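You operate a simulated robot arm through the tools that you are given. There is no shell and no other tool. Be economical: measure what you need, move in short steps, check, and stop when the job is done.

You run a simulated two-armed robot. Do the job below in one go: nothing can be reset, and whatever is moved stays where it is left.

Task
Cream the scuff on the sofa arm, then buff it out.
Fine: leather cream, by the dauber, on the arm by the oak table; the dauber sits tight: hold the pot down with one hand and pull with the other; press it back into the pot; the buffing pad goes back where it lay. Set down upright: buffing pad. A coat counts when it lies all over at full strength: go over it till it gets no stronger. What is to be rubbed or washed off counts as gone when no trace of it is left.

The check looks at the end state, three seconds after you hand in, the way a careful person would. Anything else that was tipped, shoved, dropped, spilled or broken makes it a failure.

Robot
Two 6-joint arms with two-finger parallel grippers on one trunk that stands fixed in place. Base frame: the origin is at the foot of the trunk, x ahead of it, y to its left, z up. Readings come in m, degrees, newtons and seconds.
The left shoulder is at [0.02, 0.148, 0.841], the right one opposite. With the tool pointing down near the work surface each hand reaches from about 0.28 to 0.9 m from the base axis, measured 20 degrees to its own side. Payload 4.4 kg a hand.
Tool frame (each hand has its own): the origin (TCP) lies between the finger pads and is the grasp point; the fingertips stand 0.023 m ahead of it; z points along the fingers, y is the line along which they close. Largest opening 0.094 m; finger width 0.038, thickness 0.01; the body of the gripper, 0.054 by 0.096 m, starts 0.039 m behind the TCP.
Orientation is told as [roll, pitch, yaw] about the base's x, y, z axes, in that order, counted from this pose: with the fingers straight down and closing along the base's y, the tool's x points along the base's -x, its y along +y and its z along -z.

Tools
- The arms move only by the tool apply_moves. It takes "left_motion", "right_motion" or both (then of equal length, played together; a hand with none holds still); each is a list of rows, each a list of 7 numbers: the gripper command, from -1 (fully open) to 1 (shut), values between in proportion, then the shift along the base's x, y, z in mm, then the turn, a rotation vector about the base's x, y, z in degrees. In form: [[hand, dx, dy, dz, wx, wy, wz], ...]. A call has 1 to 10 rows; each row shifts and turns the commanded pose from where the row before left it. Rows are played at 5 a second. More than 0.05 m and 8.6 degrees between two rows, or a gripper value outside its range, and nothing of the call is played. Where a pose cannot be reached the arm comes as near as it can. A force on the tool above 40 N (or 10 N above the force at the start of the call, whichever is more), or a blocked arm, ends the call early, and 0.2 s more pass. Each finger travels about 0.045 m/s and halts on what it meets, pressing with about 27 N; the grip force reading is that of the motor and also rises with nothing between the fingers. The clock runs only during rows and for 0.2 s after the last one: add rows that do not move to give the fingers time. The reply holds the time, the measured pose of the TCP, the force on the tool along the base axes, the opening and the grip force, in the units named above and with some noise, with the torque about the TCP (base axes, N m) and any sound that the robot's microphone picked up, and new pictures: "pictures" is both (left out), scene, wrist or none (wrist: the cameras of the hands that moved).
- Cameras (640 x 400 px; columns grow to the right, rows downward): "scene" is now at [0.0482, -0.0074, 1.5006]; the picture's right is [-0.13, -0.99, 0.00], its down [-0.74, 0.10, -0.67] and it looks along [0.66, -0.09, -0.75] (base axes); focal length 301 px, centre (320, 200). "left" rides on the left gripper at [0.086, -0.016, -0.074] in its tool frame; the picture's right is [0.18, 0.98, 0.00], its down [-0.58, 0.11, -0.81] and it looks along [-0.79, 0.15, 0.59] (tool axes); focal length 243 px, centre (320, 200). "right" rides on the right gripper at [0.086, 0.016, -0.075] in its tool frame; the picture's right is [-0.18, 0.98, 0.00], its down [-0.58, -0.11, -0.81] and it looks along [-0.79, -0.15, 0.59] (tool axes); focal length 243 px, centre (320, 200). There is no depth. A picture from a camera that has moved, and an enlarged one, comes with that camera's place and axes in the base frame and with its lens.
- head_to(pan, tilt): turns the head with the scene camera to pan (to the left, within 86 degrees either way) and tilt (down, from -29 to 69), counted from straight ahead of the robot. It gives what a move gives, and a new picture of the scene camera.
- zoom(camera, box): a new picture of the part [left, top, right, bottom] of that camera's present view, enlarged. No time passes.
- finish_job(): hands the job in; it is judged then, once.

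Go step by step. Nothing tells you positions but the pictures and the camera data: compare them with the known pose of the tool, close in by small moves and look again before you grip or let go. The budget is 120 turns and 200 pictures, counting those below and the enlarged ones. Unless the task says otherwise, let go and move clear before handing in, and close with one line.

The tools are called after ">>>" as a command line: name --argument value ..., lists and objects as JSON in quotes. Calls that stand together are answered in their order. apply_moves: Moves the arms, as the interface text tells. Its arguments: {"type":"object","properties":{"left_motion":{"type":"array","items":{"type":"array","items":{"type":"number"}}},"right_motion":{"type":"array","items":{"type":"array","items":{"type":"number"}}},"pictures":{"type":"string","enum":["both","scene","wrist","none"]}},"required":[]} The other tools are called the same way: head_to (pan, tilt) turns the head that bears the scene camera; zoom (camera, box) takes an enlarged picture of a part of a camera's view; finish_job () hands the job in.

At the start:

```text
time_s: 0.0
left_position: [0.6623, 0.2981, 0.953]
left_ee_rot: [0.0, 0.0, 0.0]
left_ft_force: [-0.5, -0.3, -0.3]
left_torque: [0.01, -0.01, 0.04]
left_opening: 0.094
left_finger_force: 0.0
right_position: [0.6912, -0.26, 0.9592]
right_ee_rot: [0.1, 0.0, 0.0]
right_ft_force: [-0.6, 0.2, 0.2]
right_torque: [0.01, -0.03, 0.0]
right_opening: 0.0941
right_finger_force: 0.0
head pan, tilt: [-7.6, 48.3]
```

scene: 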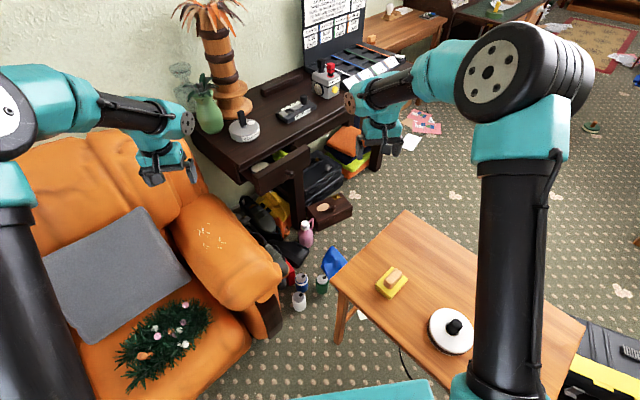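
right: 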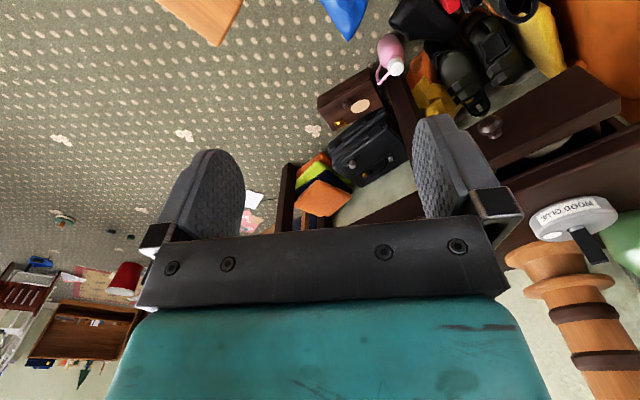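
left: 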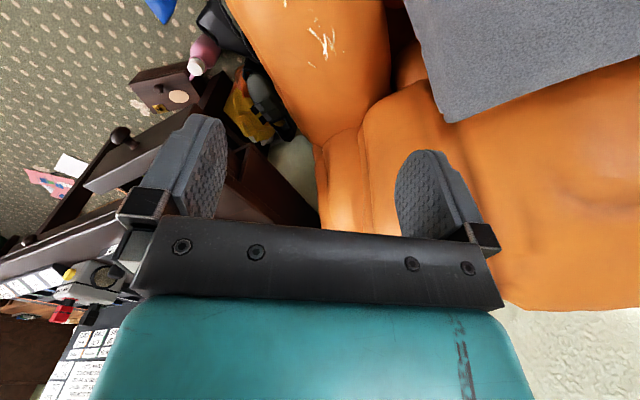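

I see a sofa arm with pale scuffs, an oak table with a round pot (black knob) and a yellow pad, and another pot on the dark desk labelled wood glue. I'll zoom in to identify them.

>>> zoom --camera "scene" --box '[340, 220, 500, 380]'

>>> zoom --camera "scene" --box '[170, 50, 410, 200]'

>>> zoom --camera "scene" --box '[140, 180, 340, 320]'

```text
2.50 times, centred on (420, 300) of scene
camera zoom: at [0.0482, -0.0074, 1.5006], right [-0.13, -0.99, 0.0], down [-0.74, 0.1, -0.67], along [0.66, -0.09, -0.75], focal length 752 px, centre (70, -50)
```

zoom: 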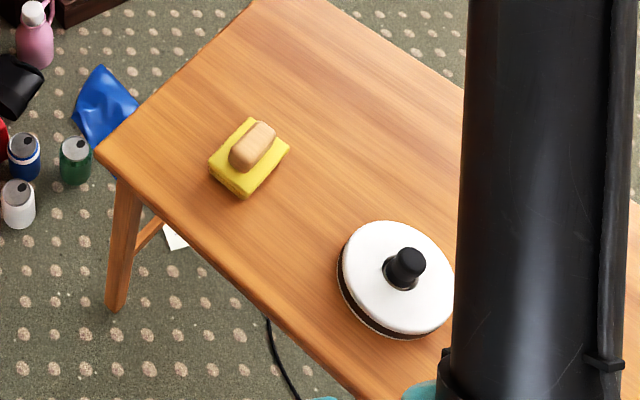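

```text
2.67 times, centred on (290, 125) of scene
camera zoom: at [0.0482, -0.0074, 1.5006], right [-0.13, -0.99, 0.0], down [-0.74, 0.1, -0.67], along [0.66, -0.09, -0.75], focal length 802 px, centre (400, 400)
```

zoom: 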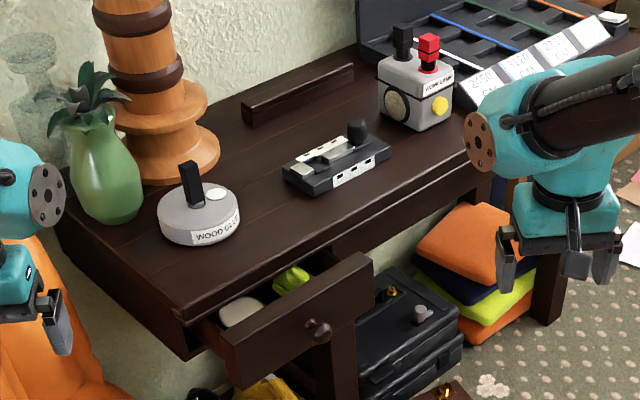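

```text
2.86 times, centred on (240, 250) of scene
camera zoom: at [0.0482, -0.0074, 1.5006], right [-0.13, -0.99, 0.0], down [-0.74, 0.1, -0.67], along [0.66, -0.09, -0.75], focal length 859 px, centre (549, 57)
```

zoom: 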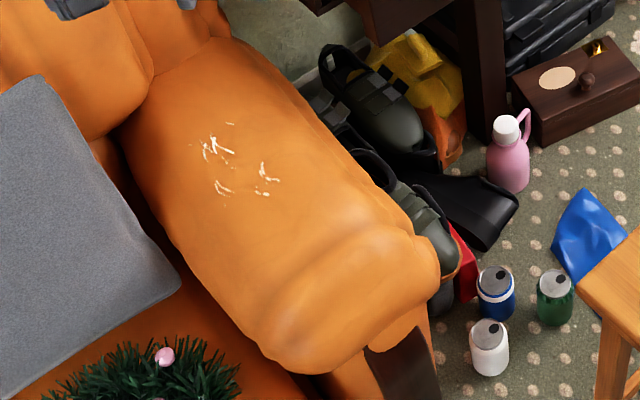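

Several candidates: the white disc with black knob, wood-glue pot, and a grey box with black and red handles. I'll look closer at the labels.

>>> zoom --camera "scene" --box '[300, 50, 350, 110]'

>>> zoom --camera "scene" --box '[220, 85, 330, 155]'

>>> zoom --camera "scene" --box '[360, 250, 480, 370]'

>>> head_to --pan 40 --tilt 50

```text
6.67 times, centred on (325, 80) of scene
camera zoom: at [0.0482, -0.0074, 1.5006], right [-0.13, -0.99, 0.0], down [-0.74, 0.1, -0.67], along [0.66, -0.09, -0.75], focal length 2004 px, centre (287, 1000)
```

zoom: 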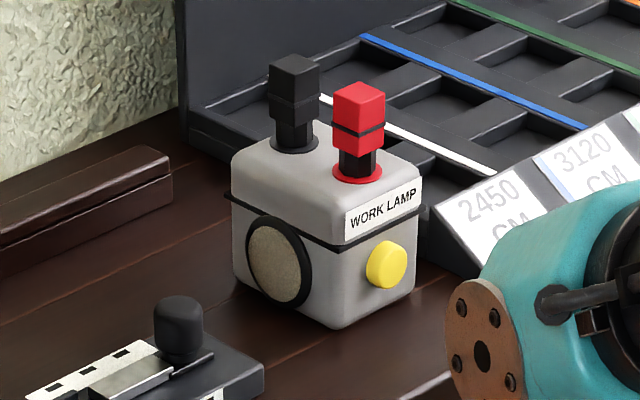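

```text
5.71 times, centred on (275, 120) of scene
camera zoom: at [0.0482, -0.0074, 1.5006], right [-0.13, -0.99, 0.0], down [-0.74, 0.1, -0.67], along [0.66, -0.09, -0.75], focal length 1718 px, centre (577, 657)
```

zoom: 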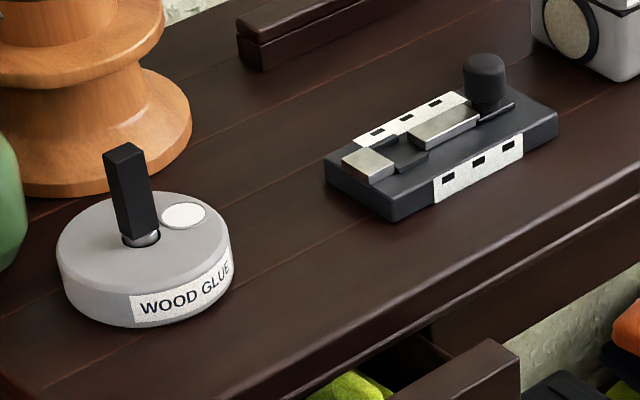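

```text
3.33 times, centred on (420, 310) of scene
camera zoom: at [0.0482, -0.0074, 1.5006], right [-0.13, -0.99, 0.0], down [-0.74, 0.1, -0.67], along [0.66, -0.09, -0.75], focal length 1002 px, centre (-13, -167)
```

zoom: 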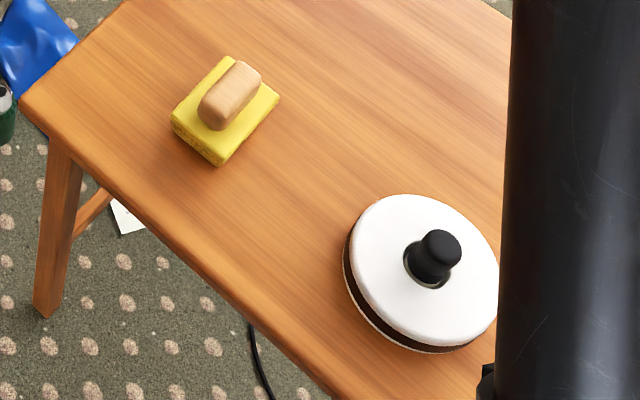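

```text
time_s: 1.1
left_position: [0.6609, 0.2988, 0.9541]
left_ee_rot: [0.0, 0.0, 0.0]
left_ft_force: [-0.3, -0.8, -0.3]
left_torque: [0.01, -0.01, -0.02]
left_opening: 0.0939
left_finger_force: 0.0
right_position: [0.6912, -0.2606, 0.959]
right_ee_rot: [-0.1, 0.0, 0.1]
right_ft_force: [-0.4, -0.2, -0.2]
right_torque: [-0.04, 0.0, 0.02]
right_opening: 0.0942
right_finger_force: 0.2
head pan, tilt: [40.0, 50.0]
```

scene: 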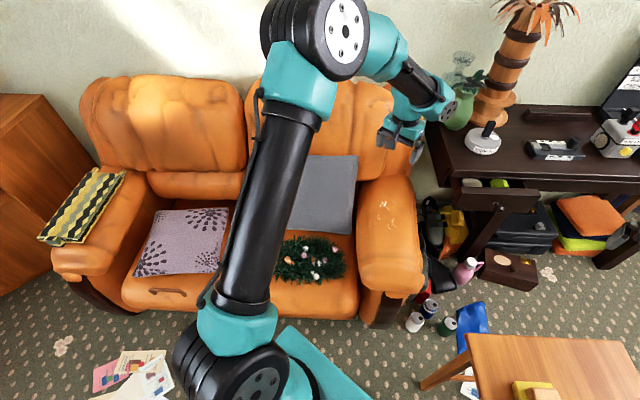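

The scuffed arm is the one by the oak table. I'll look to the right at the table and move the right arm so it does not block the view.

>>> head_to --pan -50 --tilt 55

>>> head_to --pan -15 --tilt 66

```text
time_s: 2.8
left_position: [0.6617, 0.2978, 0.9538]
left_ee_rot: [-0.1, 0.1, 0.0]
left_ft_force: [-0.1, -0.2, -0.7]
left_torque: [-0.03, 0.02, 0.01]
left_opening: 0.0943
left_finger_force: 0.0
right_position: [0.692, -0.2625, 0.9588]
right_ee_rot: [0.1, 0.1, -0.1]
right_ft_force: [-0.3, -0.7, -0.9]
right_torque: [0.02, 0.0, -0.02]
right_opening: 0.0941
right_finger_force: 0.1
head pan, tilt: [-50.0, 55.0]
```

scene: 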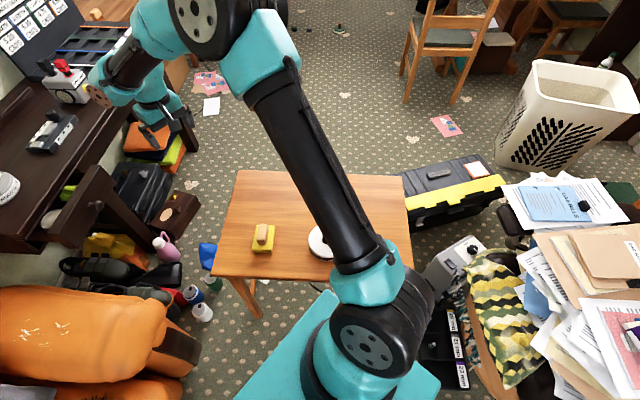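

```text
time_s: 3.8
left_position: [0.6611, 0.2985, 0.9543]
left_ee_rot: [-0.1, 0.0, 0.0]
left_ft_force: [0.1, -0.1, -0.2]
left_torque: [0.02, 0.02, 0.01]
left_opening: 0.0939
left_finger_force: 0.1
right_position: [0.6899, -0.2623, 0.9572]
right_ee_rot: [-0.1, 0.0, -0.1]
right_ft_force: [-0.3, 0.4, -0.1]
right_torque: [-0.01, 0.03, -0.01]
right_opening: 0.0942
right_finger_force: 0.0
head pan, tilt: [-15.0, 66.0]
```

scene: 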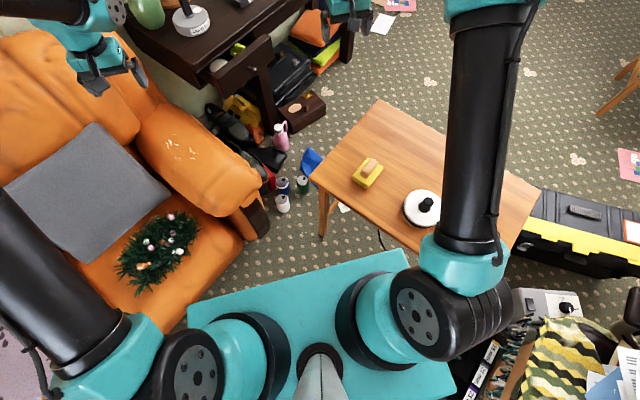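

I'll bring the right hand back over the oak table to see the pot with its wrist camera.

>>> apply_moves --right_motion '[[-1, -43, -15, -16, 0, 0, 0], [-1, -43, -15, -16, 0, 0, 0], [-1, -43, -15, -16, 0, 0, 0], [-1, -43, -15, -16, 0, 0, 0], [-1, -43, -15, -16, 0, 0, 0], [-1, -43, -15, -16, 0, 0, 0], [-1, -43, -15, -16, 0, 0, 0], [-1, -43, -15, -16, 0, 0, 0], [-1, -43, -15, -16, 0, 0, 0], [-1, 0, 0, 0, 0, 0, 0]]'

>>> zoom --camera "scene" --box '[310, 100, 470, 260]'

```text
time_s: 6.0
left_position: [0.6623, 0.2981, 0.9535]
left_ee_rot: [0.1, 0.0, 0.1]
left_ft_force: [0.2, -0.9, -0.3]
left_torque: [0.0, 0.01, -0.03]
left_opening: 0.0939
left_finger_force: 0.1
right_position: [0.3553, -0.4291, 0.818]
right_ee_rot: [0.1, 0.1, 0.0]
right_ft_force: [-0.4, -0.1, 0.6]
right_torque: [0.02, 0.02, 0.03]
right_opening: 0.0941
right_finger_force: 0.0
right hand out of reach, approached as far as the arm can: row 8, 9
head pan, tilt: [-15.0, 66.0]
camera right: at [0.2701, -0.4128, 0.8922], right [0.18, 0.98, 0.0], down [0.58, -0.11, 0.81], along [0.79, -0.15, -0.59], focal length 243 px, centre (320, 200)
```

scene: 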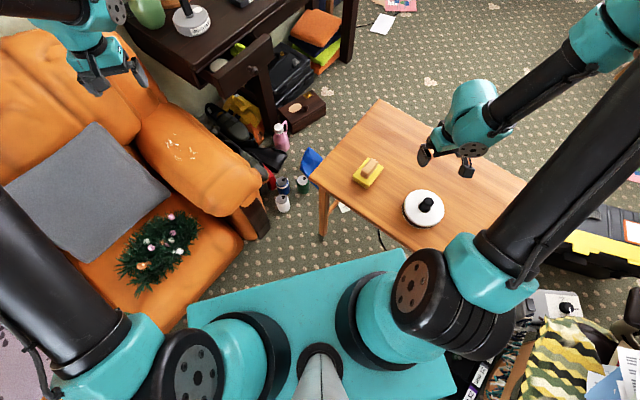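
right: 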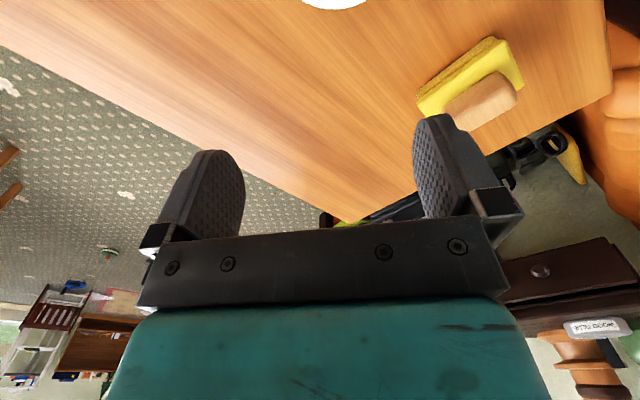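

```text
2.50 times, centred on (390, 180) of scene
camera zoom: at [0.0277, -0.0124, 1.4791], right [-0.26, -0.97, 0.0], down [-0.88, 0.24, -0.41], along [0.39, -0.11, -0.91], focal length 752 px, centre (145, 250)
```

zoom: 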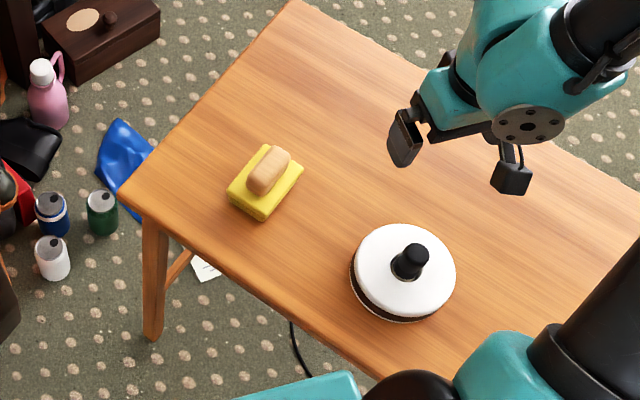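

The oak table top is near z≈0.6, with the pot at about (0.28, -0.40) and the pad at (0.43, -0.28). I'll turn the left wrist camera towards the table to check them, moving the right hand clear.

>>> apply_moves --left_motion '[[-1, -31, -38, 0, 0, 0, -8.5], [-1, -31, -38, 0, 0, 0, -8.5], [-1, -31, -38, 0, 0, 0, -8.5], [-1, -31, -38, 0, 0, 0, -8.5], [-1, -31, -38, 0, 0, 0, -8.5], [-1, -31, -38, 0, 0, 0, -8.5], [-1, -31, -38, 0, 0, 0, -8.5], [-1, -31, -38, 0, 0, 0, -8.5], [-1, -31, -38, 0, 0, 0, -8.5], [-1, -31, -38, 0, 0, 0, -8.5]]' --right_motion '[[-1, 20, -20, 10, 0, 0, 0], [-1, 20, -20, 10, 0, 0, 0], [-1, 20, -20, 10, 0, 0, 0], [-1, 20, -20, 10, 0, 0, 0], [-1, 20, -20, 10, 0, 0, 0], [-1, 0, 0, 0, 0, 0, 0], [-1, 0, 0, 0, 0, 0, 0], [-1, 0, 0, 0, 0, 0, 0], [-1, 0, 0, 0, 0, 0, 0], [-1, 0, 0, 0, 0, 0, 0]]'

```text
time_s: 8.2
left_position: [0.3497, -0.082, 0.9563]
left_ee_rot: [0.1, 0.1, -85.2]
left_ft_force: [-0.1, 0.2, -0.1]
left_torque: [-0.02, 0.0, -0.02]
left_opening: 0.0939
left_finger_force: 0.0
right_position: [0.4616, -0.5293, 0.8698]
right_ee_rot: [0.0, 0.0, 0.0]
right_ft_force: [0.4, 0.2, 0.0]
right_torque: [-0.03, 0.0, 0.01]
right_opening: 0.0939
right_finger_force: 0.1
head pan, tilt: [-15.0, 66.0]
camera right: at [0.3747, -0.5126, 0.945], right [0.18, 0.98, 0.0], down [0.58, -0.11, 0.81], along [0.79, -0.15, -0.59], focal length 243 px, centre (320, 200)
camera left: at [0.3262, 0.0025, 1.0288], right [0.96, 0.27, 0.0], down [0.16, -0.57, 0.81], along [0.22, -0.78, -0.59], focal length 243 px, centre (320, 200)
```

scene: 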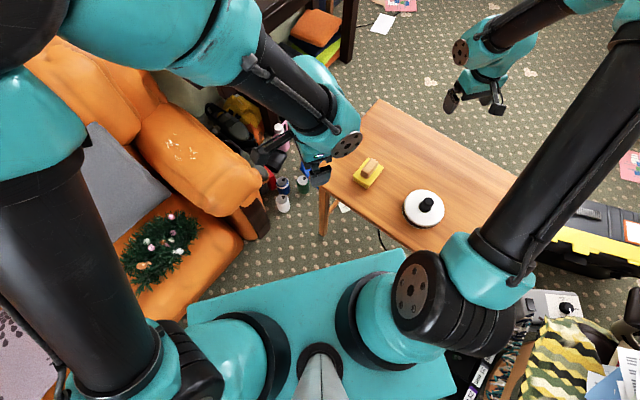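
right: 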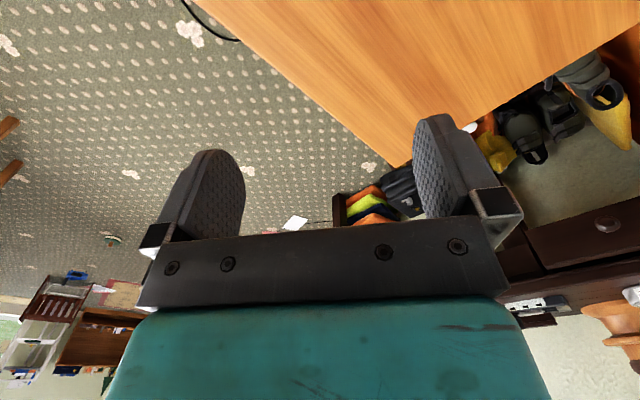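
left: 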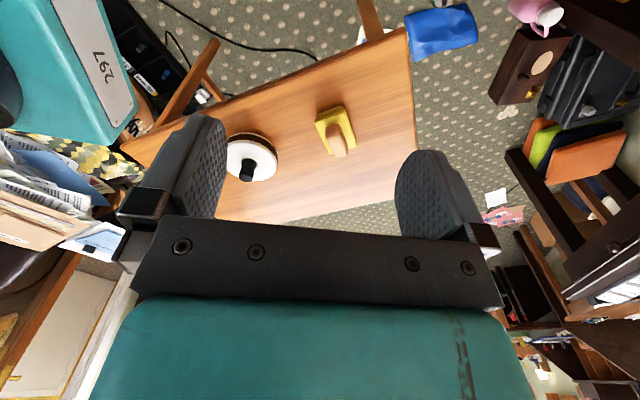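

>>> zoom --camera "left" --box '[200, 90, 360, 190]'

```text
4.00 times, centred on (280, 140) of left
camera zoom: at [0.3262, 0.0025, 1.0288], right [0.96, 0.27, 0.0], down [0.16, -0.57, 0.81], along [0.22, -0.78, -0.59], focal length 970 px, centre (480, 440)
```

zoom: 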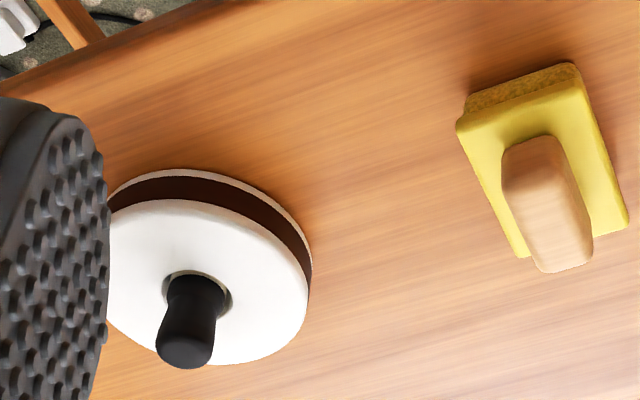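

The pot (white, brown band, black dauber knob) and the yellow pad with a tan grip are clear. A quick check of the drawer contents to rule out another pad.

>>> zoom --camera "scene" --box '[180, 20, 300, 110]'

>>> zoom --camera "scene" --box '[340, 140, 460, 230]'

```text
4.44 times, centred on (240, 65) of scene
camera zoom: at [0.028, -0.012, 1.4791], right [-0.26, -0.97, 0.0], down [-0.88, 0.24, -0.41], along [0.39, -0.11, -0.91], focal length 1336 px, centre (676, 800)
```

zoom: 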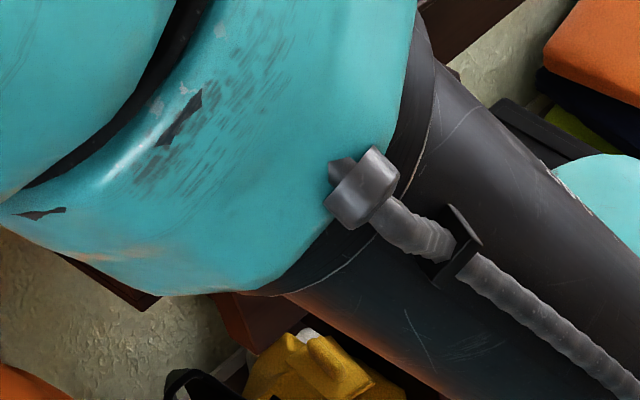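

```text
4.44 times, centred on (400, 185) of scene
camera zoom: at [0.028, -0.012, 1.4791], right [-0.26, -0.97, 0.0], down [-0.88, 0.24, -0.41], along [0.39, -0.11, -0.91], focal length 1336 px, centre (-36, 267)
```

zoom: 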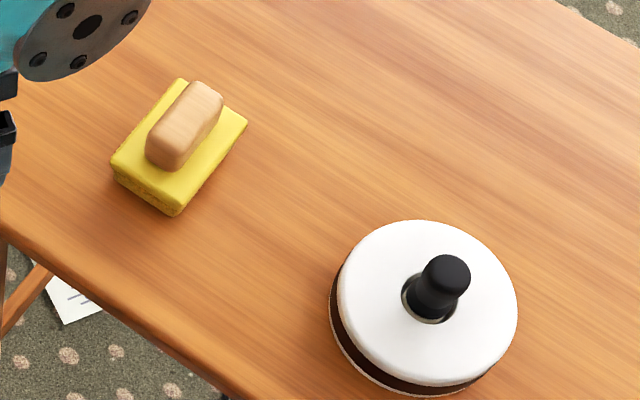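

The pot's lid top is at about z=0.643, the knob at (0.282, -0.411) reaching to z≈0.69, and the pad at (0.45, -0.30). First I bring the right hand, closed and tilted outward, above the lid's right side.

>>> apply_moves --right_motion '[[1, -18, 5, -12, 3, 0, 0], [1, -18, 5, -12, 3, 0, 0], [1, -18, 5, -12, 3, 0, 0], [1, -18, 5, -12, 3, 0, 0], [1, -18, 5, -12, 3, 0, 0], [1, -18, 5, -12, 3, 0, 0], [1, -18, 5, -12, 3, 0, 0], [1, -18, 5, -12, 3, 0, 0], [1, -18, 5, -12, 3, 0, 0], [1, -18, 5, -12, 3, 0, 0]]' --pictures "scene"

```text
time_s: 10.4
left_position: [0.3494, -0.084, 0.9555]
left_ee_rot: [0.0, 0.0, -85.0]
left_ft_force: [-1.3, 0.5, 0.3]
left_torque: [-0.01, 0.0, -0.02]
left_opening: 0.0941
left_finger_force: 0.0
right_position: [0.2812, -0.4779, 0.7454]
right_ee_rot: [30.0, -0.1, 0.0]
right_ft_force: [-0.4, 0.3, 0.5]
right_torque: [-0.01, -0.01, 0.02]
right_opening: 0.0
right_finger_force: 26.8
head pan, tilt: [-15.0, 66.0]
```

scene: 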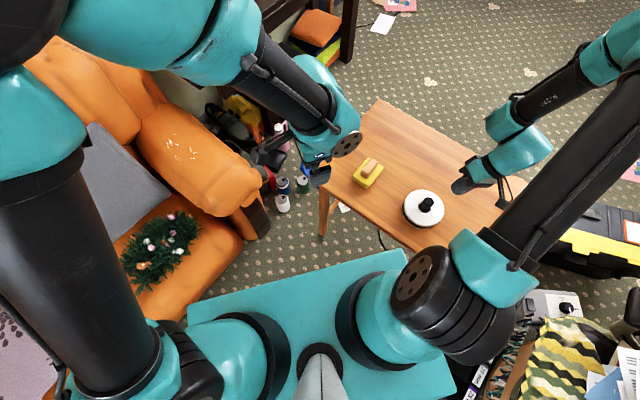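

Right hand is in place above the rim. Now the left hand comes above the knob, leaning left, fingers closing along x.

>>> apply_moves --left_motion '[[-1, -8, -40, -22, 0, 0, -5], [-1, -8, -40, -22, -3.2, 0, 0], [-1, -8, -40, -22, -3.2, 0, 0], [-1, -9, -41, -22, -3.2, 0, 0], [-1, -9, -41, -22, -3.2, 0, 0], [-1, -9, -41, -22, -3.2, 0, 0], [-1, -8, -42, -22, -3.2, 0, 0], [-1, -8, -42, -22, -5.8, 0, 0], [-1, 0, 0, 0, 0, 0, 0]]'

```text
time_s: 12.4
left_position: [0.2837, -0.407, 0.7808]
left_ee_rot: [0.0, -25.0, -90.0]
left_ft_force: [-0.8, -1.1, 0.1]
left_torque: [-0.02, -0.02, -0.01]
left_opening: 0.094
left_finger_force: 0.1
right_position: [0.28, -0.4777, 0.747]
right_ee_rot: [29.9, 0.1, 0.0]
right_ft_force: [0.4, -0.7, 0.0]
right_torque: [0.0, 0.02, 0.0]
right_opening: 0.0002
right_finger_force: 26.8
head pan, tilt: [-15.0, 66.0]
camera left: at [0.2676, -0.298, 0.8094], right [0.98, 0.17, -0.08], down [0.11, -0.19, 0.98], along [0.15, -0.97, -0.2], focal length 243 px, centre (320, 200)
```

scene: 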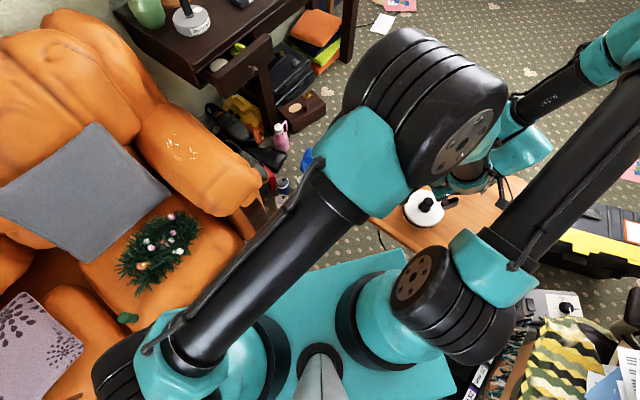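
left: 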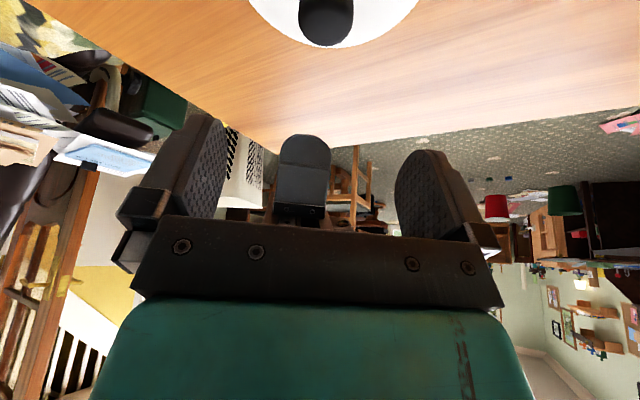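

Geometry matches. I lower the right hand onto the lid slowly until it presses.

>>> apply_moves --right_motion '[[1, 1, 6, -25, 0, 0, 0], [1, 1, 6, -25, 0, 0, 0], [1, 0, 0, -16, 0, 0, 0], [1, 0, 0, -5, 0, 0, 0], [1, 0, 0, -3, 0, 0, 0], [1, 0, 0, 0, 0, 0, 0]]' --pictures "wrist"

```text
time_s: 13.4
left_position: [0.2844, -0.408, 0.7803]
left_ee_rot: [0.0, -25.0, -90.0]
left_ft_force: [0.1, -0.7, 1.2]
left_torque: [0.0, -0.02, 0.01]
left_opening: 0.094
left_finger_force: 0.0
right_position: [0.2823, -0.4658, 0.6796]
right_ee_rot: [30.1, -0.1, 0.0]
right_ft_force: [-4.0, -1.3, 15.2]
right_torque: [0.01, 0.29, 0.0]
right_opening: 0.0
right_finger_force: 27.0
head pan, tilt: [-15.0, 66.0]
stopped in row 5 (right hand): the force on the tool passed its limit at 54 N (the readings are from after the stop); the commanded pose is now the measured one
camera right: at [0.1958, -0.4898, 0.7527], right [0.18, 0.85, 0.49], down [0.58, -0.5, 0.64], along [0.79, 0.17, -0.59], focal length 243 px, centre (320, 200)
```

right: 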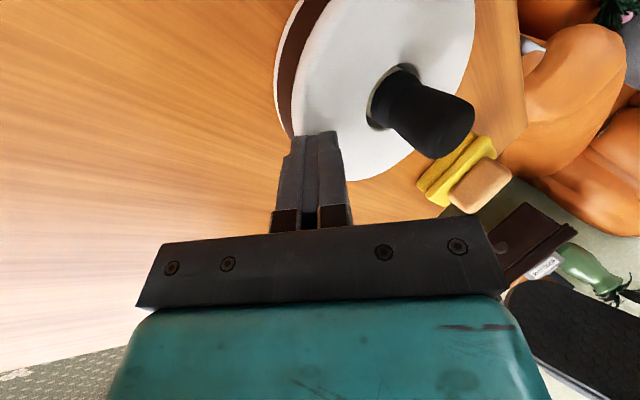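

The right hand is pressing on the lid at ~15 N (lid top ≈0.655). Now the left hand descends around the knob.

>>> apply_moves --left_motion '[[-1, -1, -1, -30, 0, 0, 0], [-1, -1, -1, -30, 0, 0, 0], [-1, 0, -1, -20, 0, 0, 0], [-1, 0, 0, -8, 0, 0, 0], [-1, 0, 0, 0, 0, 0, 0]]' --pictures "both"

```text
time_s: 14.6
left_position: [0.2828, -0.4103, 0.6919]
left_ee_rot: [0.0, -25.0, -90.1]
left_ft_force: [0.0, -0.8, 1.3]
left_torque: [-0.03, 0.0, 0.02]
left_opening: 0.0942
left_finger_force: 0.1
right_position: [0.2828, -0.4664, 0.6793]
right_ee_rot: [30.0, -0.1, 0.0]
right_ft_force: [-1.6, -9.8, 23.5]
right_torque: [-0.11, 0.3, 0.12]
right_opening: 0.0
right_finger_force: 27.1
head pan, tilt: [-15.0, 66.0]
camera left: at [0.2662, -0.3, 0.7213], right [0.98, 0.17, -0.08], down [0.11, -0.19, 0.98], along [0.15, -0.97, -0.2], focal length 243 px, centre (320, 200)
```

scene: 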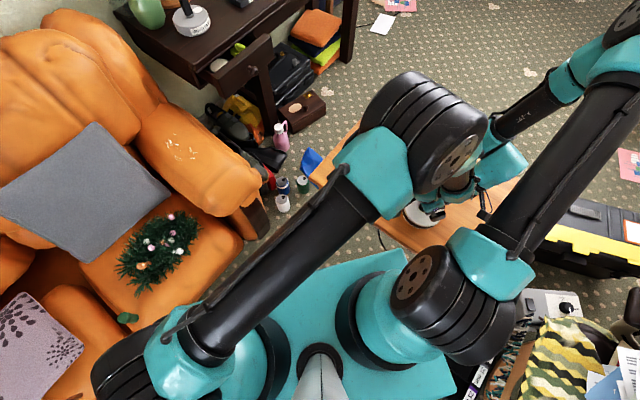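
left: 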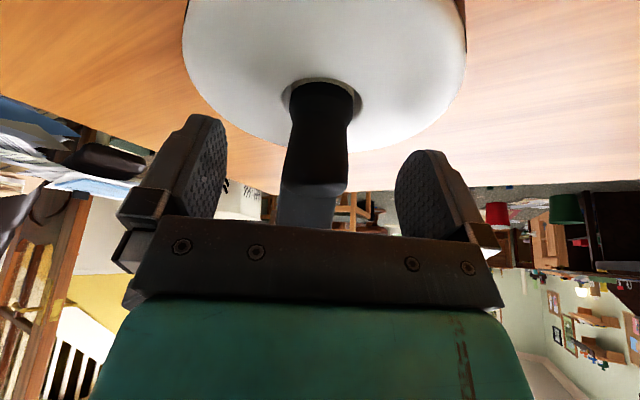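

The knob sits between the left fingers. Closing.

>>> apply_moves --left_motion '[[1, 0, 0, 0, 0, 0, 0], [1, 0, 0, 0, 0, 0, 0], [1, 0, 0, 0, 0, 0, 0], [1, 0, 0, 0, 0, 0, 0], [1, 0, 0, 0, 0, 0, 0], [1, 0, 0, 0, 0, 0, 0]]' --pictures "wrist"

```text
time_s: 16.0
left_position: [0.2821, -0.4102, 0.692]
left_ee_rot: [0.0, -25.0, -90.1]
left_ft_force: [-3.5, 1.0, 2.2]
left_torque: [0.1, 0.09, 0.0]
left_opening: 0.0271
left_finger_force: 26.6
right_position: [0.2822, -0.4658, 0.6787]
right_ee_rot: [30.1, -0.1, -0.1]
right_ft_force: [3.0, -8.4, 19.8]
right_torque: [-0.07, 0.18, 0.1]
right_opening: 0.0
right_finger_force: 27.1
head pan, tilt: [-15.0, 66.0]
heard: snap
camera left: at [0.2661, -0.2999, 0.7214], right [0.98, 0.17, -0.08], down [0.11, -0.19, 0.98], along [0.15, -0.97, -0.2], focal length 243 px, centre (320, 200)
```

left: 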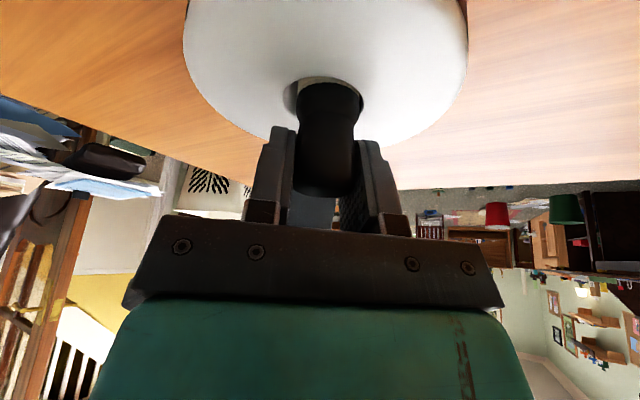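

Gripped (opening 27 mm). Now pull straight up in small steps while the right hand keeps pressing.

>>> apply_moves --left_motion '[[1, 0, 0, 2, 0, 0, 0], [1, 0, 0, 2, 0, 0, 0], [1, 0, 0, 2, 0, 0, 0], [1, 0, 0, 3, 0, 0, 0], [1, 0, 0, 3, 0, 0, 0], [1, 0, 0, 4, 0, 0, 0]]' --pictures "wrist"

```text
time_s: 17.4
left_position: [0.2822, -0.4113, 0.7084]
left_ee_rot: [0.1, -25.0, -90.0]
left_ft_force: [0.2, -0.4, -0.6]
left_torque: [0.0, 0.0, 0.01]
left_opening: 0.0264
left_finger_force: 27.0
right_position: [0.2824, -0.467, 0.679]
right_ee_rot: [30.1, -0.1, 0.0]
right_ft_force: [-0.7, -4.6, 13.1]
right_torque: [-0.01, 0.16, 0.04]
right_opening: 0.0
right_finger_force: 27.1
head pan, tilt: [-15.0, 66.0]
camera left: at [0.2656, -0.301, 0.7384], right [0.98, 0.17, -0.08], down [0.11, -0.19, 0.98], along [0.15, -0.97, -0.2], focal length 243 px, centre (320, 200)
```

left: 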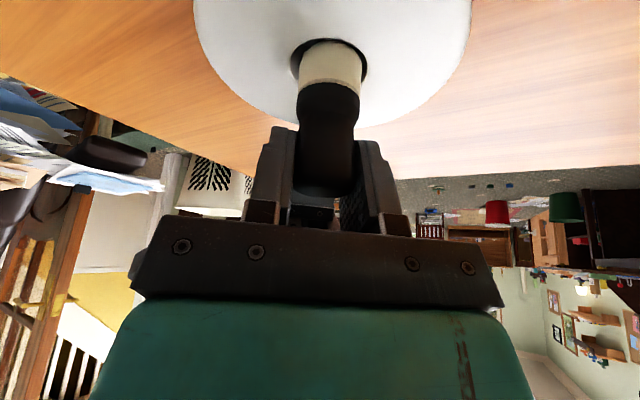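

The dauber is loose and coming out. I keep lifting straight up.

>>> apply_moves --left_motion '[[1, 0, 0, 10, 0, 0, 0], [1, 0, 0, 12, 0, 0, 0], [1, 0, 0, 15, 0, 0, 0], [1, 0, 0, 20, 0, 0, 0], [1, 0, 0, 20, 0, 0, 0], [1, 0, 0, 20, 0, 0, 0]]' --pictures "both"

```text
time_s: 18.8
left_position: [0.281, -0.411, 0.8048]
left_ee_rot: [0.0, -25.0, -90.0]
left_ft_force: [0.2, 0.6, -0.4]
left_torque: [-0.01, 0.0, -0.05]
left_opening: 0.0268
left_finger_force: 27.2
right_position: [0.2818, -0.4667, 0.6796]
right_ee_rot: [30.1, -0.1, 0.1]
right_ft_force: [0.2, -4.0, 7.0]
right_torque: [-0.02, 0.12, 0.04]
right_opening: 0.0
right_finger_force: 26.4
head pan, tilt: [-15.0, 66.0]
camera left: at [0.2645, -0.3019, 0.8348], right [0.98, 0.17, -0.08], down [0.11, -0.19, 0.98], along [0.15, -0.97, -0.2], focal length 243 px, centre (320, 200)
```

scene: 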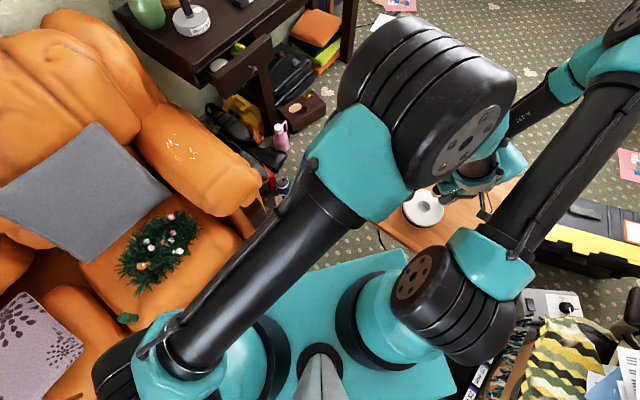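
left: 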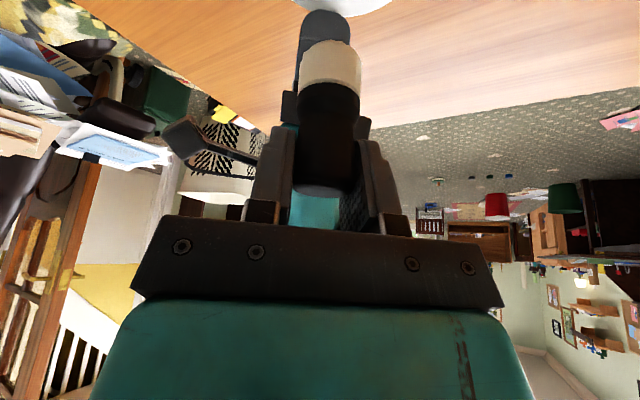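

The dauber is out cleanly, its tip ≈66 mm below the TCP. I estimate the scuff at about (0.755, 0.32, 0.53). I carry the dauber high over to the sofa arm.

>>> apply_moves --left_motion '[[1, 0, 0, 40, 0, 0, 0], [1, 0, 0, 40, 0, 0, 0], [1, 25, 42, 0, 0, 0, 5.3], [1, 25, 42, 0, 0, 0, 5.3], [1, 25, 42, 0, 0, 0, 5.3], [1, 25, 42, 0, 0, 0, 5.3], [1, 25, 42, 0, 0, 0, 5.3], [1, 25, 42, 0, 0, 0, 5.3], [1, 25, 42, 0, 0, 0, 5.3], [1, 25, 42, 0, 0, 0, 5.3]]' --pictures "none"

>>> apply_moves --left_motion '[[1, 25, 42, 0, 0, 0, 5.3], [1, 25, 42, 0, 0, 0, 5.3], [1, 25, 42, 0, 0, 0, 5.3], [1, 25, 42, 0, 0, 0, 5.3], [1, 25, 42, 0, 0, 0, 5.3], [1, 25, 42, 0, 0, 0, 5.3], [1, 25, 42, 0, 0, 0, 5.3], [1, 20, 37, 0, 0, 0, 5.3], [1, 0, 0, 0, 0, 0, 0]]' --pictures "wrist"

>>> head_to --pan 22 --tilt 50

```text
time_s: 21.0
left_position: [0.4686, -0.1378, 0.8987]
left_ee_rot: [1.5, -24.5, -52.2]
left_ft_force: [0.1, -0.4, -0.8]
left_torque: [-0.01, 0.01, 0.05]
left_opening: 0.0267
left_finger_force: 27.1
left hand out of reach, approached as far as the arm can: row 4, 5
right_position: [0.2828, -0.467, 0.6789]
right_ee_rot: [30.1, 0.0, 0.0]
right_ft_force: [0.0, -0.3, -0.5]
right_torque: [0.04, -0.04, -0.02]
right_opening: 0.0001
right_finger_force: 26.7
head pan, tilt: [-15.0, 66.0]
```

```text
time_s: 23.0
left_position: [0.6659, 0.194, 0.899]
left_ee_rot: [1.5, -24.5, -9.7]
left_ft_force: [0.1, 0.3, -1.1]
left_torque: [-0.01, -0.01, -0.04]
left_opening: 0.0268
left_finger_force: 26.5
right_position: [0.2821, -0.4673, 0.6784]
right_ee_rot: [29.9, -0.1, 0.0]
right_ft_force: [-0.6, 0.2, 0.7]
right_torque: [-0.01, 0.01, 0.01]
right_opening: 0.0
right_finger_force: 27.1
head pan, tilt: [-15.0, 66.0]
camera left: at [0.5547, 0.1953, 0.9299], right [-0.01, 1.0, -0.05], down [0.21, 0.05, 0.98], along [0.98, 0.0, -0.21], focal length 243 px, centre (320, 200)
```

left: 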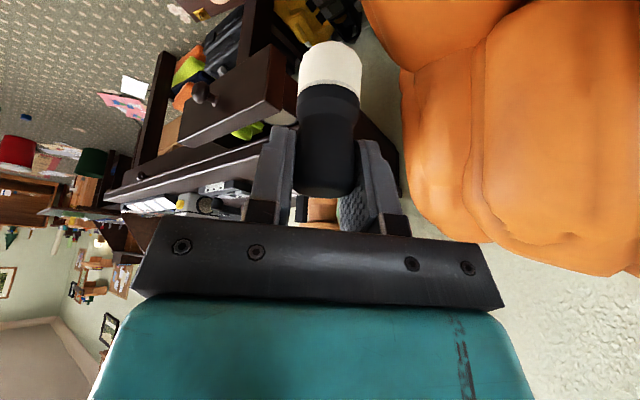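

```text
time_s: 24.1
left_position: [0.6642, 0.1944, 0.8993]
left_ee_rot: [1.5, -24.5, -9.7]
left_ft_force: [-0.5, -0.1, 0.1]
left_torque: [-0.01, 0.0, -0.02]
left_opening: 0.0266
left_finger_force: 26.9
right_position: [0.2819, -0.4661, 0.6784]
right_ee_rot: [29.9, -0.1, -0.1]
right_ft_force: [-0.8, 0.8, 0.4]
right_torque: [0.02, -0.02, -0.04]
right_opening: 0.0
right_finger_force: 27.1
head pan, tilt: [22.0, 50.0]
```

scene: 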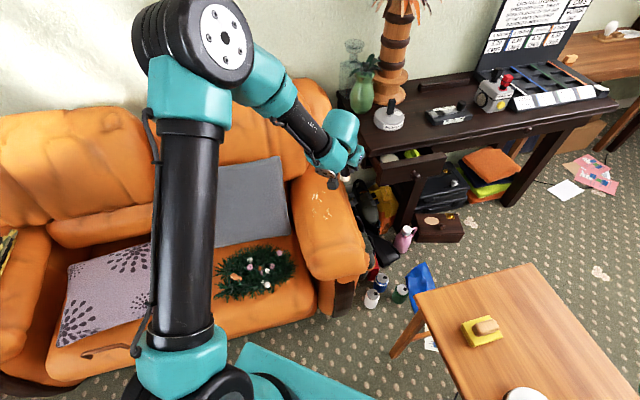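

The scuff is visible under the hand. I zoom in to locate its extents.

>>> zoom --camera "scene" --box '[270, 170, 390, 245]'

```text
5.33 times, centred on (330, 208) of scene
camera zoom: at [0.0417, 0.0318, 1.4983], right [0.37, -0.93, 0.0], down [-0.71, -0.29, -0.64], along [0.6, 0.24, -0.77], focal length 1604 px, centre (267, 160)
```

zoom: 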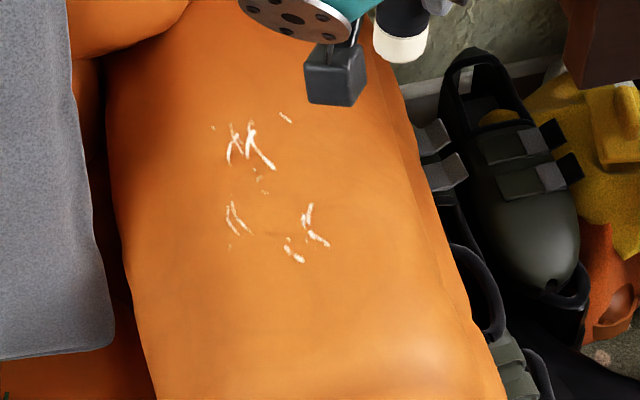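

I move the dauber over the centre of the scuff and lower part-way.

>>> apply_moves --left_motion '[[1, 21, 26, -30, 0, 0, 0], [1, 21, 26, -30, 0, 0, 0], [1, 21, 26, -30, 0, 0, 0], [1, 21, 26, -30, 0, 0, 0], [1, 21, 26, -30, 0, 0, 0], [1, 0, 0, -22, 0, 0, 0], [1, 0, 0, -22, 0, 0, 0], [1, 0, 0, -22, 0, 0, 0], [1, 0, 0, 0, 0, 0, 0]]'

>>> zoom --camera "scene" --box '[270, 150, 390, 225]'

```text
time_s: 26.0
left_position: [0.7731, 0.3244, 0.6886]
left_ee_rot: [1.7, -25.0, -10.0]
left_ft_force: [-1.2, 0.7, 7.9]
left_torque: [-0.1, 0.01, 0.02]
left_opening: 0.0267
left_finger_force: 27.5
right_position: [0.2829, -0.4658, 0.6781]
right_ee_rot: [30.0, -0.1, 0.0]
right_ft_force: [-0.7, 0.8, -0.1]
right_torque: [0.01, -0.02, 0.0]
right_opening: 0.0
right_finger_force: 26.8
head pan, tilt: [22.0, 50.0]
stopped in row 9 (left hand): the force on the tool passed its limit at 44 N (the readings are from after the stop); the commanded pose is now the measured one
camera left: at [0.6628, 0.3246, 0.7179], right [-0.01, 1.0, -0.05], down [0.2, 0.05, 0.98], along [0.98, 0.0, -0.2], focal length 243 px, centre (320, 200)
```

scene: 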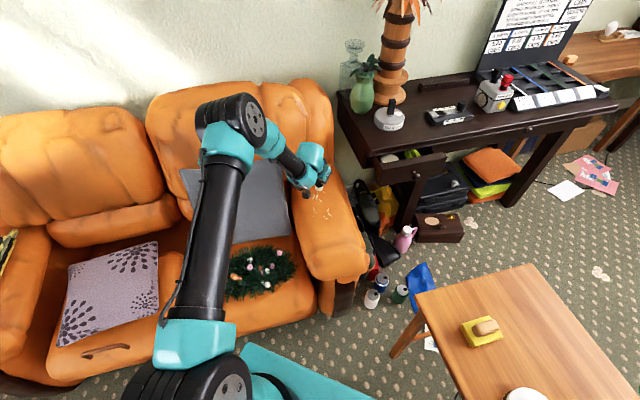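
left: 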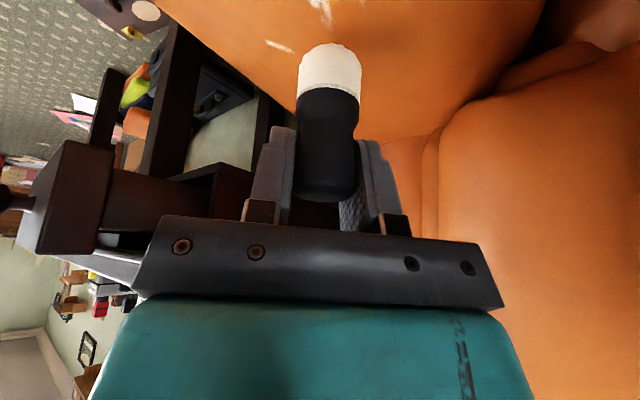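

```text
5.33 times, centred on (330, 188) of scene
camera zoom: at [0.0415, 0.0318, 1.4983], right [0.37, -0.93, 0.0], down [-0.71, -0.29, -0.64], along [0.6, 0.24, -0.77], focal length 1604 px, centre (267, 267)
```

zoom: 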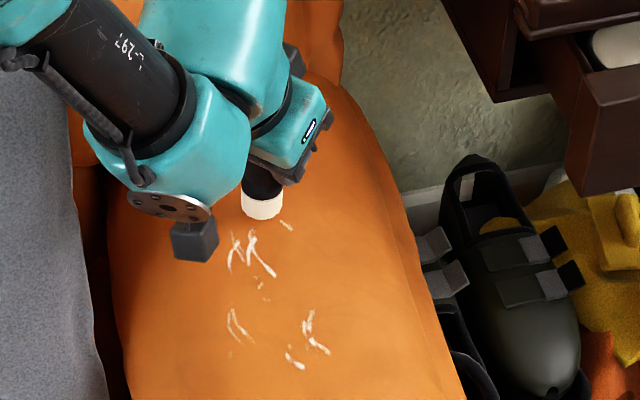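

Contact came at TCP z≈0.689, so the surface is at z≈0.622, higher than I thought; the scuff centre is then about (0.703, 0.302). I lift, move to the scuff's centre and probe for contact.

>>> apply_moves --left_motion '[[1, 0, 0, 22, 0, 0, 0], [1, -35, -11, 0, 0, 0, 0], [1, -35, -11, 0, 0, 0, 0], [1, 0, 0, -10, 0, 0, 0], [1, 0, 0, -5, 0, 0, 0], [1, 0, 0, -3, 0, 0, 0], [1, 0, 0, -3, 0, 0, 0], [1, 0, 0, -3, 0, 0, 0], [1, 0, 0, 0, 0, 0, 0]]' --pictures "none"

>>> zoom --camera "scene" --box '[270, 150, 390, 225]'

```text
time_s: 28.0
left_position: [0.7049, 0.3013, 0.688]
left_ee_rot: [1.8, -25.1, -9.9]
left_ft_force: [-5.8, 0.3, 33.6]
left_torque: [-0.26, 0.46, -0.03]
left_opening: 0.027
left_finger_force: 26.6
right_position: [0.283, -0.465, 0.679]
right_ee_rot: [30.0, -0.1, 0.0]
right_ft_force: [0.3, 0.4, 0.1]
right_torque: [0.02, -0.02, -0.01]
right_opening: 0.0
right_finger_force: 27.2
head pan, tilt: [22.0, 50.0]
```

```text
5.33 times, centred on (330, 188) of scene
camera zoom: at [0.041, 0.0316, 1.4983], right [0.37, -0.93, 0.0], down [-0.71, -0.29, -0.64], along [0.6, 0.24, -0.77], focal length 1604 px, centre (267, 267)
```

zoom: 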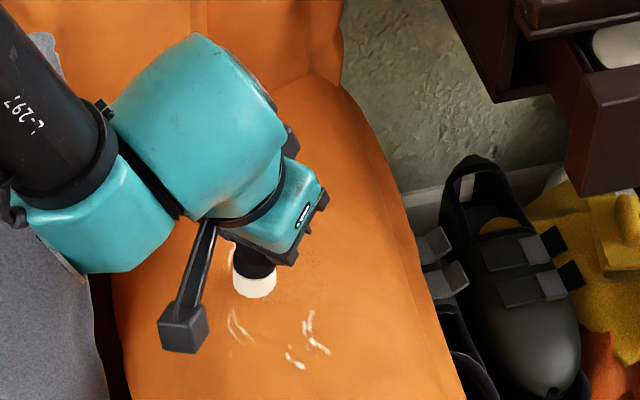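

Pressing 34 N there, so the crown is about level at TCP z≈0.689. I ease up slightly and make the first stroke along the arm.

>>> apply_moves --left_motion '[[1, 0, 0, 1.2, 0, 0, 0], [1, -15.3, -9.5, 0, 0, 0, 0], [1, -15.3, -9.5, 0, 0, 0, 0], [1, -15.3, -9.5, 0, 0, 0, 0], [1, -15.3, -9.5, 0, 0, 0, 0], [1, 0, 0, 0, 0, 0, 0]]' --pictures "none"

>>> zoom --camera "scene" --box '[270, 150, 390, 225]'

```text
time_s: 29.4
left_position: [0.6404, 0.2646, 0.6879]
left_ee_rot: [1.7, -25.0, -10.0]
left_ft_force: [7.3, 5.9, 35.5]
left_torque: [0.06, -0.1, 0.0]
left_opening: 0.0267
left_finger_force: 26.8
right_position: [0.2822, -0.4656, 0.6801]
right_ee_rot: [30.0, -0.1, -0.1]
right_ft_force: [-0.4, 0.1, 0.7]
right_torque: [0.01, -0.04, -0.01]
right_opening: 0.0001
right_finger_force: 27.2
head pan, tilt: [22.0, 50.0]
```

```text
5.33 times, centred on (330, 188) of scene
camera zoom: at [0.0412, 0.0317, 1.4983], right [0.37, -0.93, 0.0], down [-0.71, -0.29, -0.64], along [0.6, 0.24, -0.77], focal length 1604 px, centre (267, 267)
```

zoom: 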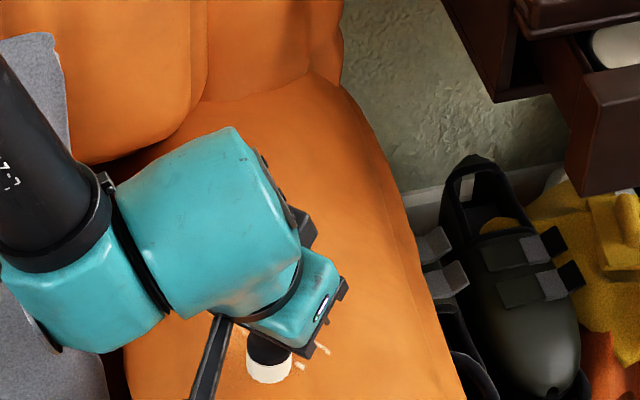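

Force is fine but a bit high; I raise 1 mm and stroke back along the whole length.

>>> apply_moves --left_motion '[[1, 0, 0, 1, 0, 0, 0], [1, 16, 9.8, 0, 0, 0, 0], [1, 16, 9.8, 0, 0, 0, 0], [1, 16, 9.8, 0, 0, 0, 0], [1, 16, 9.8, -0.3, 0, 0, 0], [1, 16, 9.8, -0.3, 0, 0, 0], [1, 16, 9.8, 0, 0, 0, 0], [1, 16, 9.8, 0, 0, 0, 0], [1, 16, 9.8, 0, 0, 0, 0]]' --pictures "none"

>>> zoom --camera "scene" --box '[270, 150, 390, 225]'

```text
time_s: 31.4
left_position: [0.7687, 0.341, 0.6881]
left_ee_rot: [1.6, -24.9, -10.0]
left_ft_force: [-5.4, -3.8, 18.4]
left_torque: [-0.44, 0.38, -0.01]
left_opening: 0.0267
left_finger_force: 26.6
right_position: [0.2817, -0.4662, 0.679]
right_ee_rot: [30.0, -0.1, 0.0]
right_ft_force: [0.1, 0.4, 0.4]
right_torque: [0.01, 0.04, -0.01]
right_opening: 0.0
right_finger_force: 27.2
head pan, tilt: [22.0, 50.0]
```

```text
5.33 times, centred on (330, 188) of scene
camera zoom: at [0.0412, 0.0316, 1.4983], right [0.37, -0.93, 0.0], down [-0.71, -0.29, -0.64], along [0.6, 0.24, -0.77], focal length 1604 px, centre (267, 267)
```

zoom: 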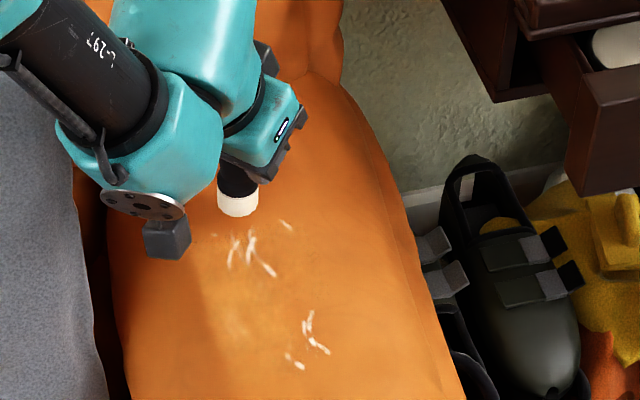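

A faint coat appears along the stroke. I continue with parallel strokes toward the right (table) side.

>>> apply_moves --left_motion '[[1, 8.5, -13.6, 0, 0, 0, 0], [1, -31.9, -19.9, 0.3, 0, 0, 0], [1, -31.9, -19.9, 0.3, 0, 0, 0], [1, -31.9, -19.9, 0, 0, 0, 0], [1, -31.9, -19.9, 0, 0, 0, 0], [1, 0, 0, 0, 0, 0, 0]]' --pictures "none"

>>> apply_moves --left_motion '[[1, 8.5, -13.6, 0, 0, 0, 0], [1, 31.9, 19.9, 0, 0, 0, 0], [1, 31.9, 19.9, 0, 0, 0, 0], [1, 31.9, 19.9, 0, 0, 0, 0], [1, 31.9, 19.9, 0, 0, 0, 0], [1, 0, 0, 0, 0, 0, 0]]' --pictures "none"

>>> zoom --camera "scene" --box '[270, 150, 390, 225]'

```text
time_s: 32.8
left_position: [0.6481, 0.2493, 0.6904]
left_ee_rot: [1.7, -24.9, -9.9]
left_ft_force: [-0.5, -0.4, 0.4]
left_torque: [0.03, -0.03, 0.02]
left_opening: 0.0265
left_finger_force: 27.2
right_position: [0.2831, -0.4668, 0.6786]
right_ee_rot: [29.9, -0.2, 0.0]
right_ft_force: [-0.7, -0.5, 0.2]
right_torque: [0.0, 0.02, 0.02]
right_opening: 0.0001
right_finger_force: 27.3
head pan, tilt: [22.0, 50.0]
```

```text
time_s: 34.2
left_position: [0.7908, 0.3171, 0.6879]
left_ee_rot: [1.7, -25.0, -9.9]
left_ft_force: [1.5, -0.2, 4.0]
left_torque: [-0.15, -0.09, 0.01]
left_opening: 0.0267
left_finger_force: 27.0
right_position: [0.2819, -0.4661, 0.6798]
right_ee_rot: [30.0, 0.0, 0.0]
right_ft_force: [0.9, -0.1, 0.5]
right_torque: [0.02, -0.01, 0.04]
right_opening: 0.0
right_finger_force: 26.7
head pan, tilt: [22.0, 50.0]
```

```text
5.33 times, centred on (330, 188) of scene
camera zoom: at [0.0417, 0.0317, 1.4983], right [0.37, -0.93, 0.0], down [-0.71, -0.29, -0.64], along [0.6, 0.24, -0.77], focal length 1604 px, centre (267, 267)
```

zoom: 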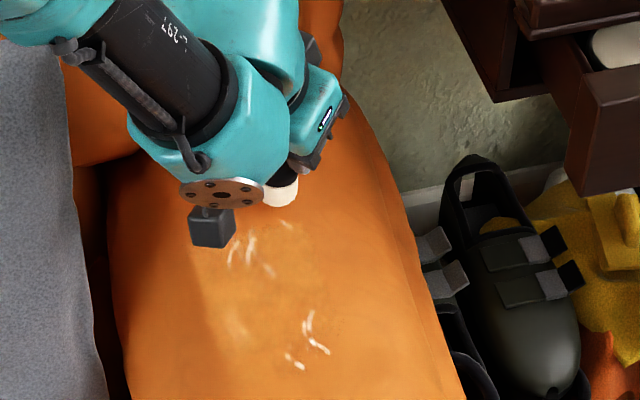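

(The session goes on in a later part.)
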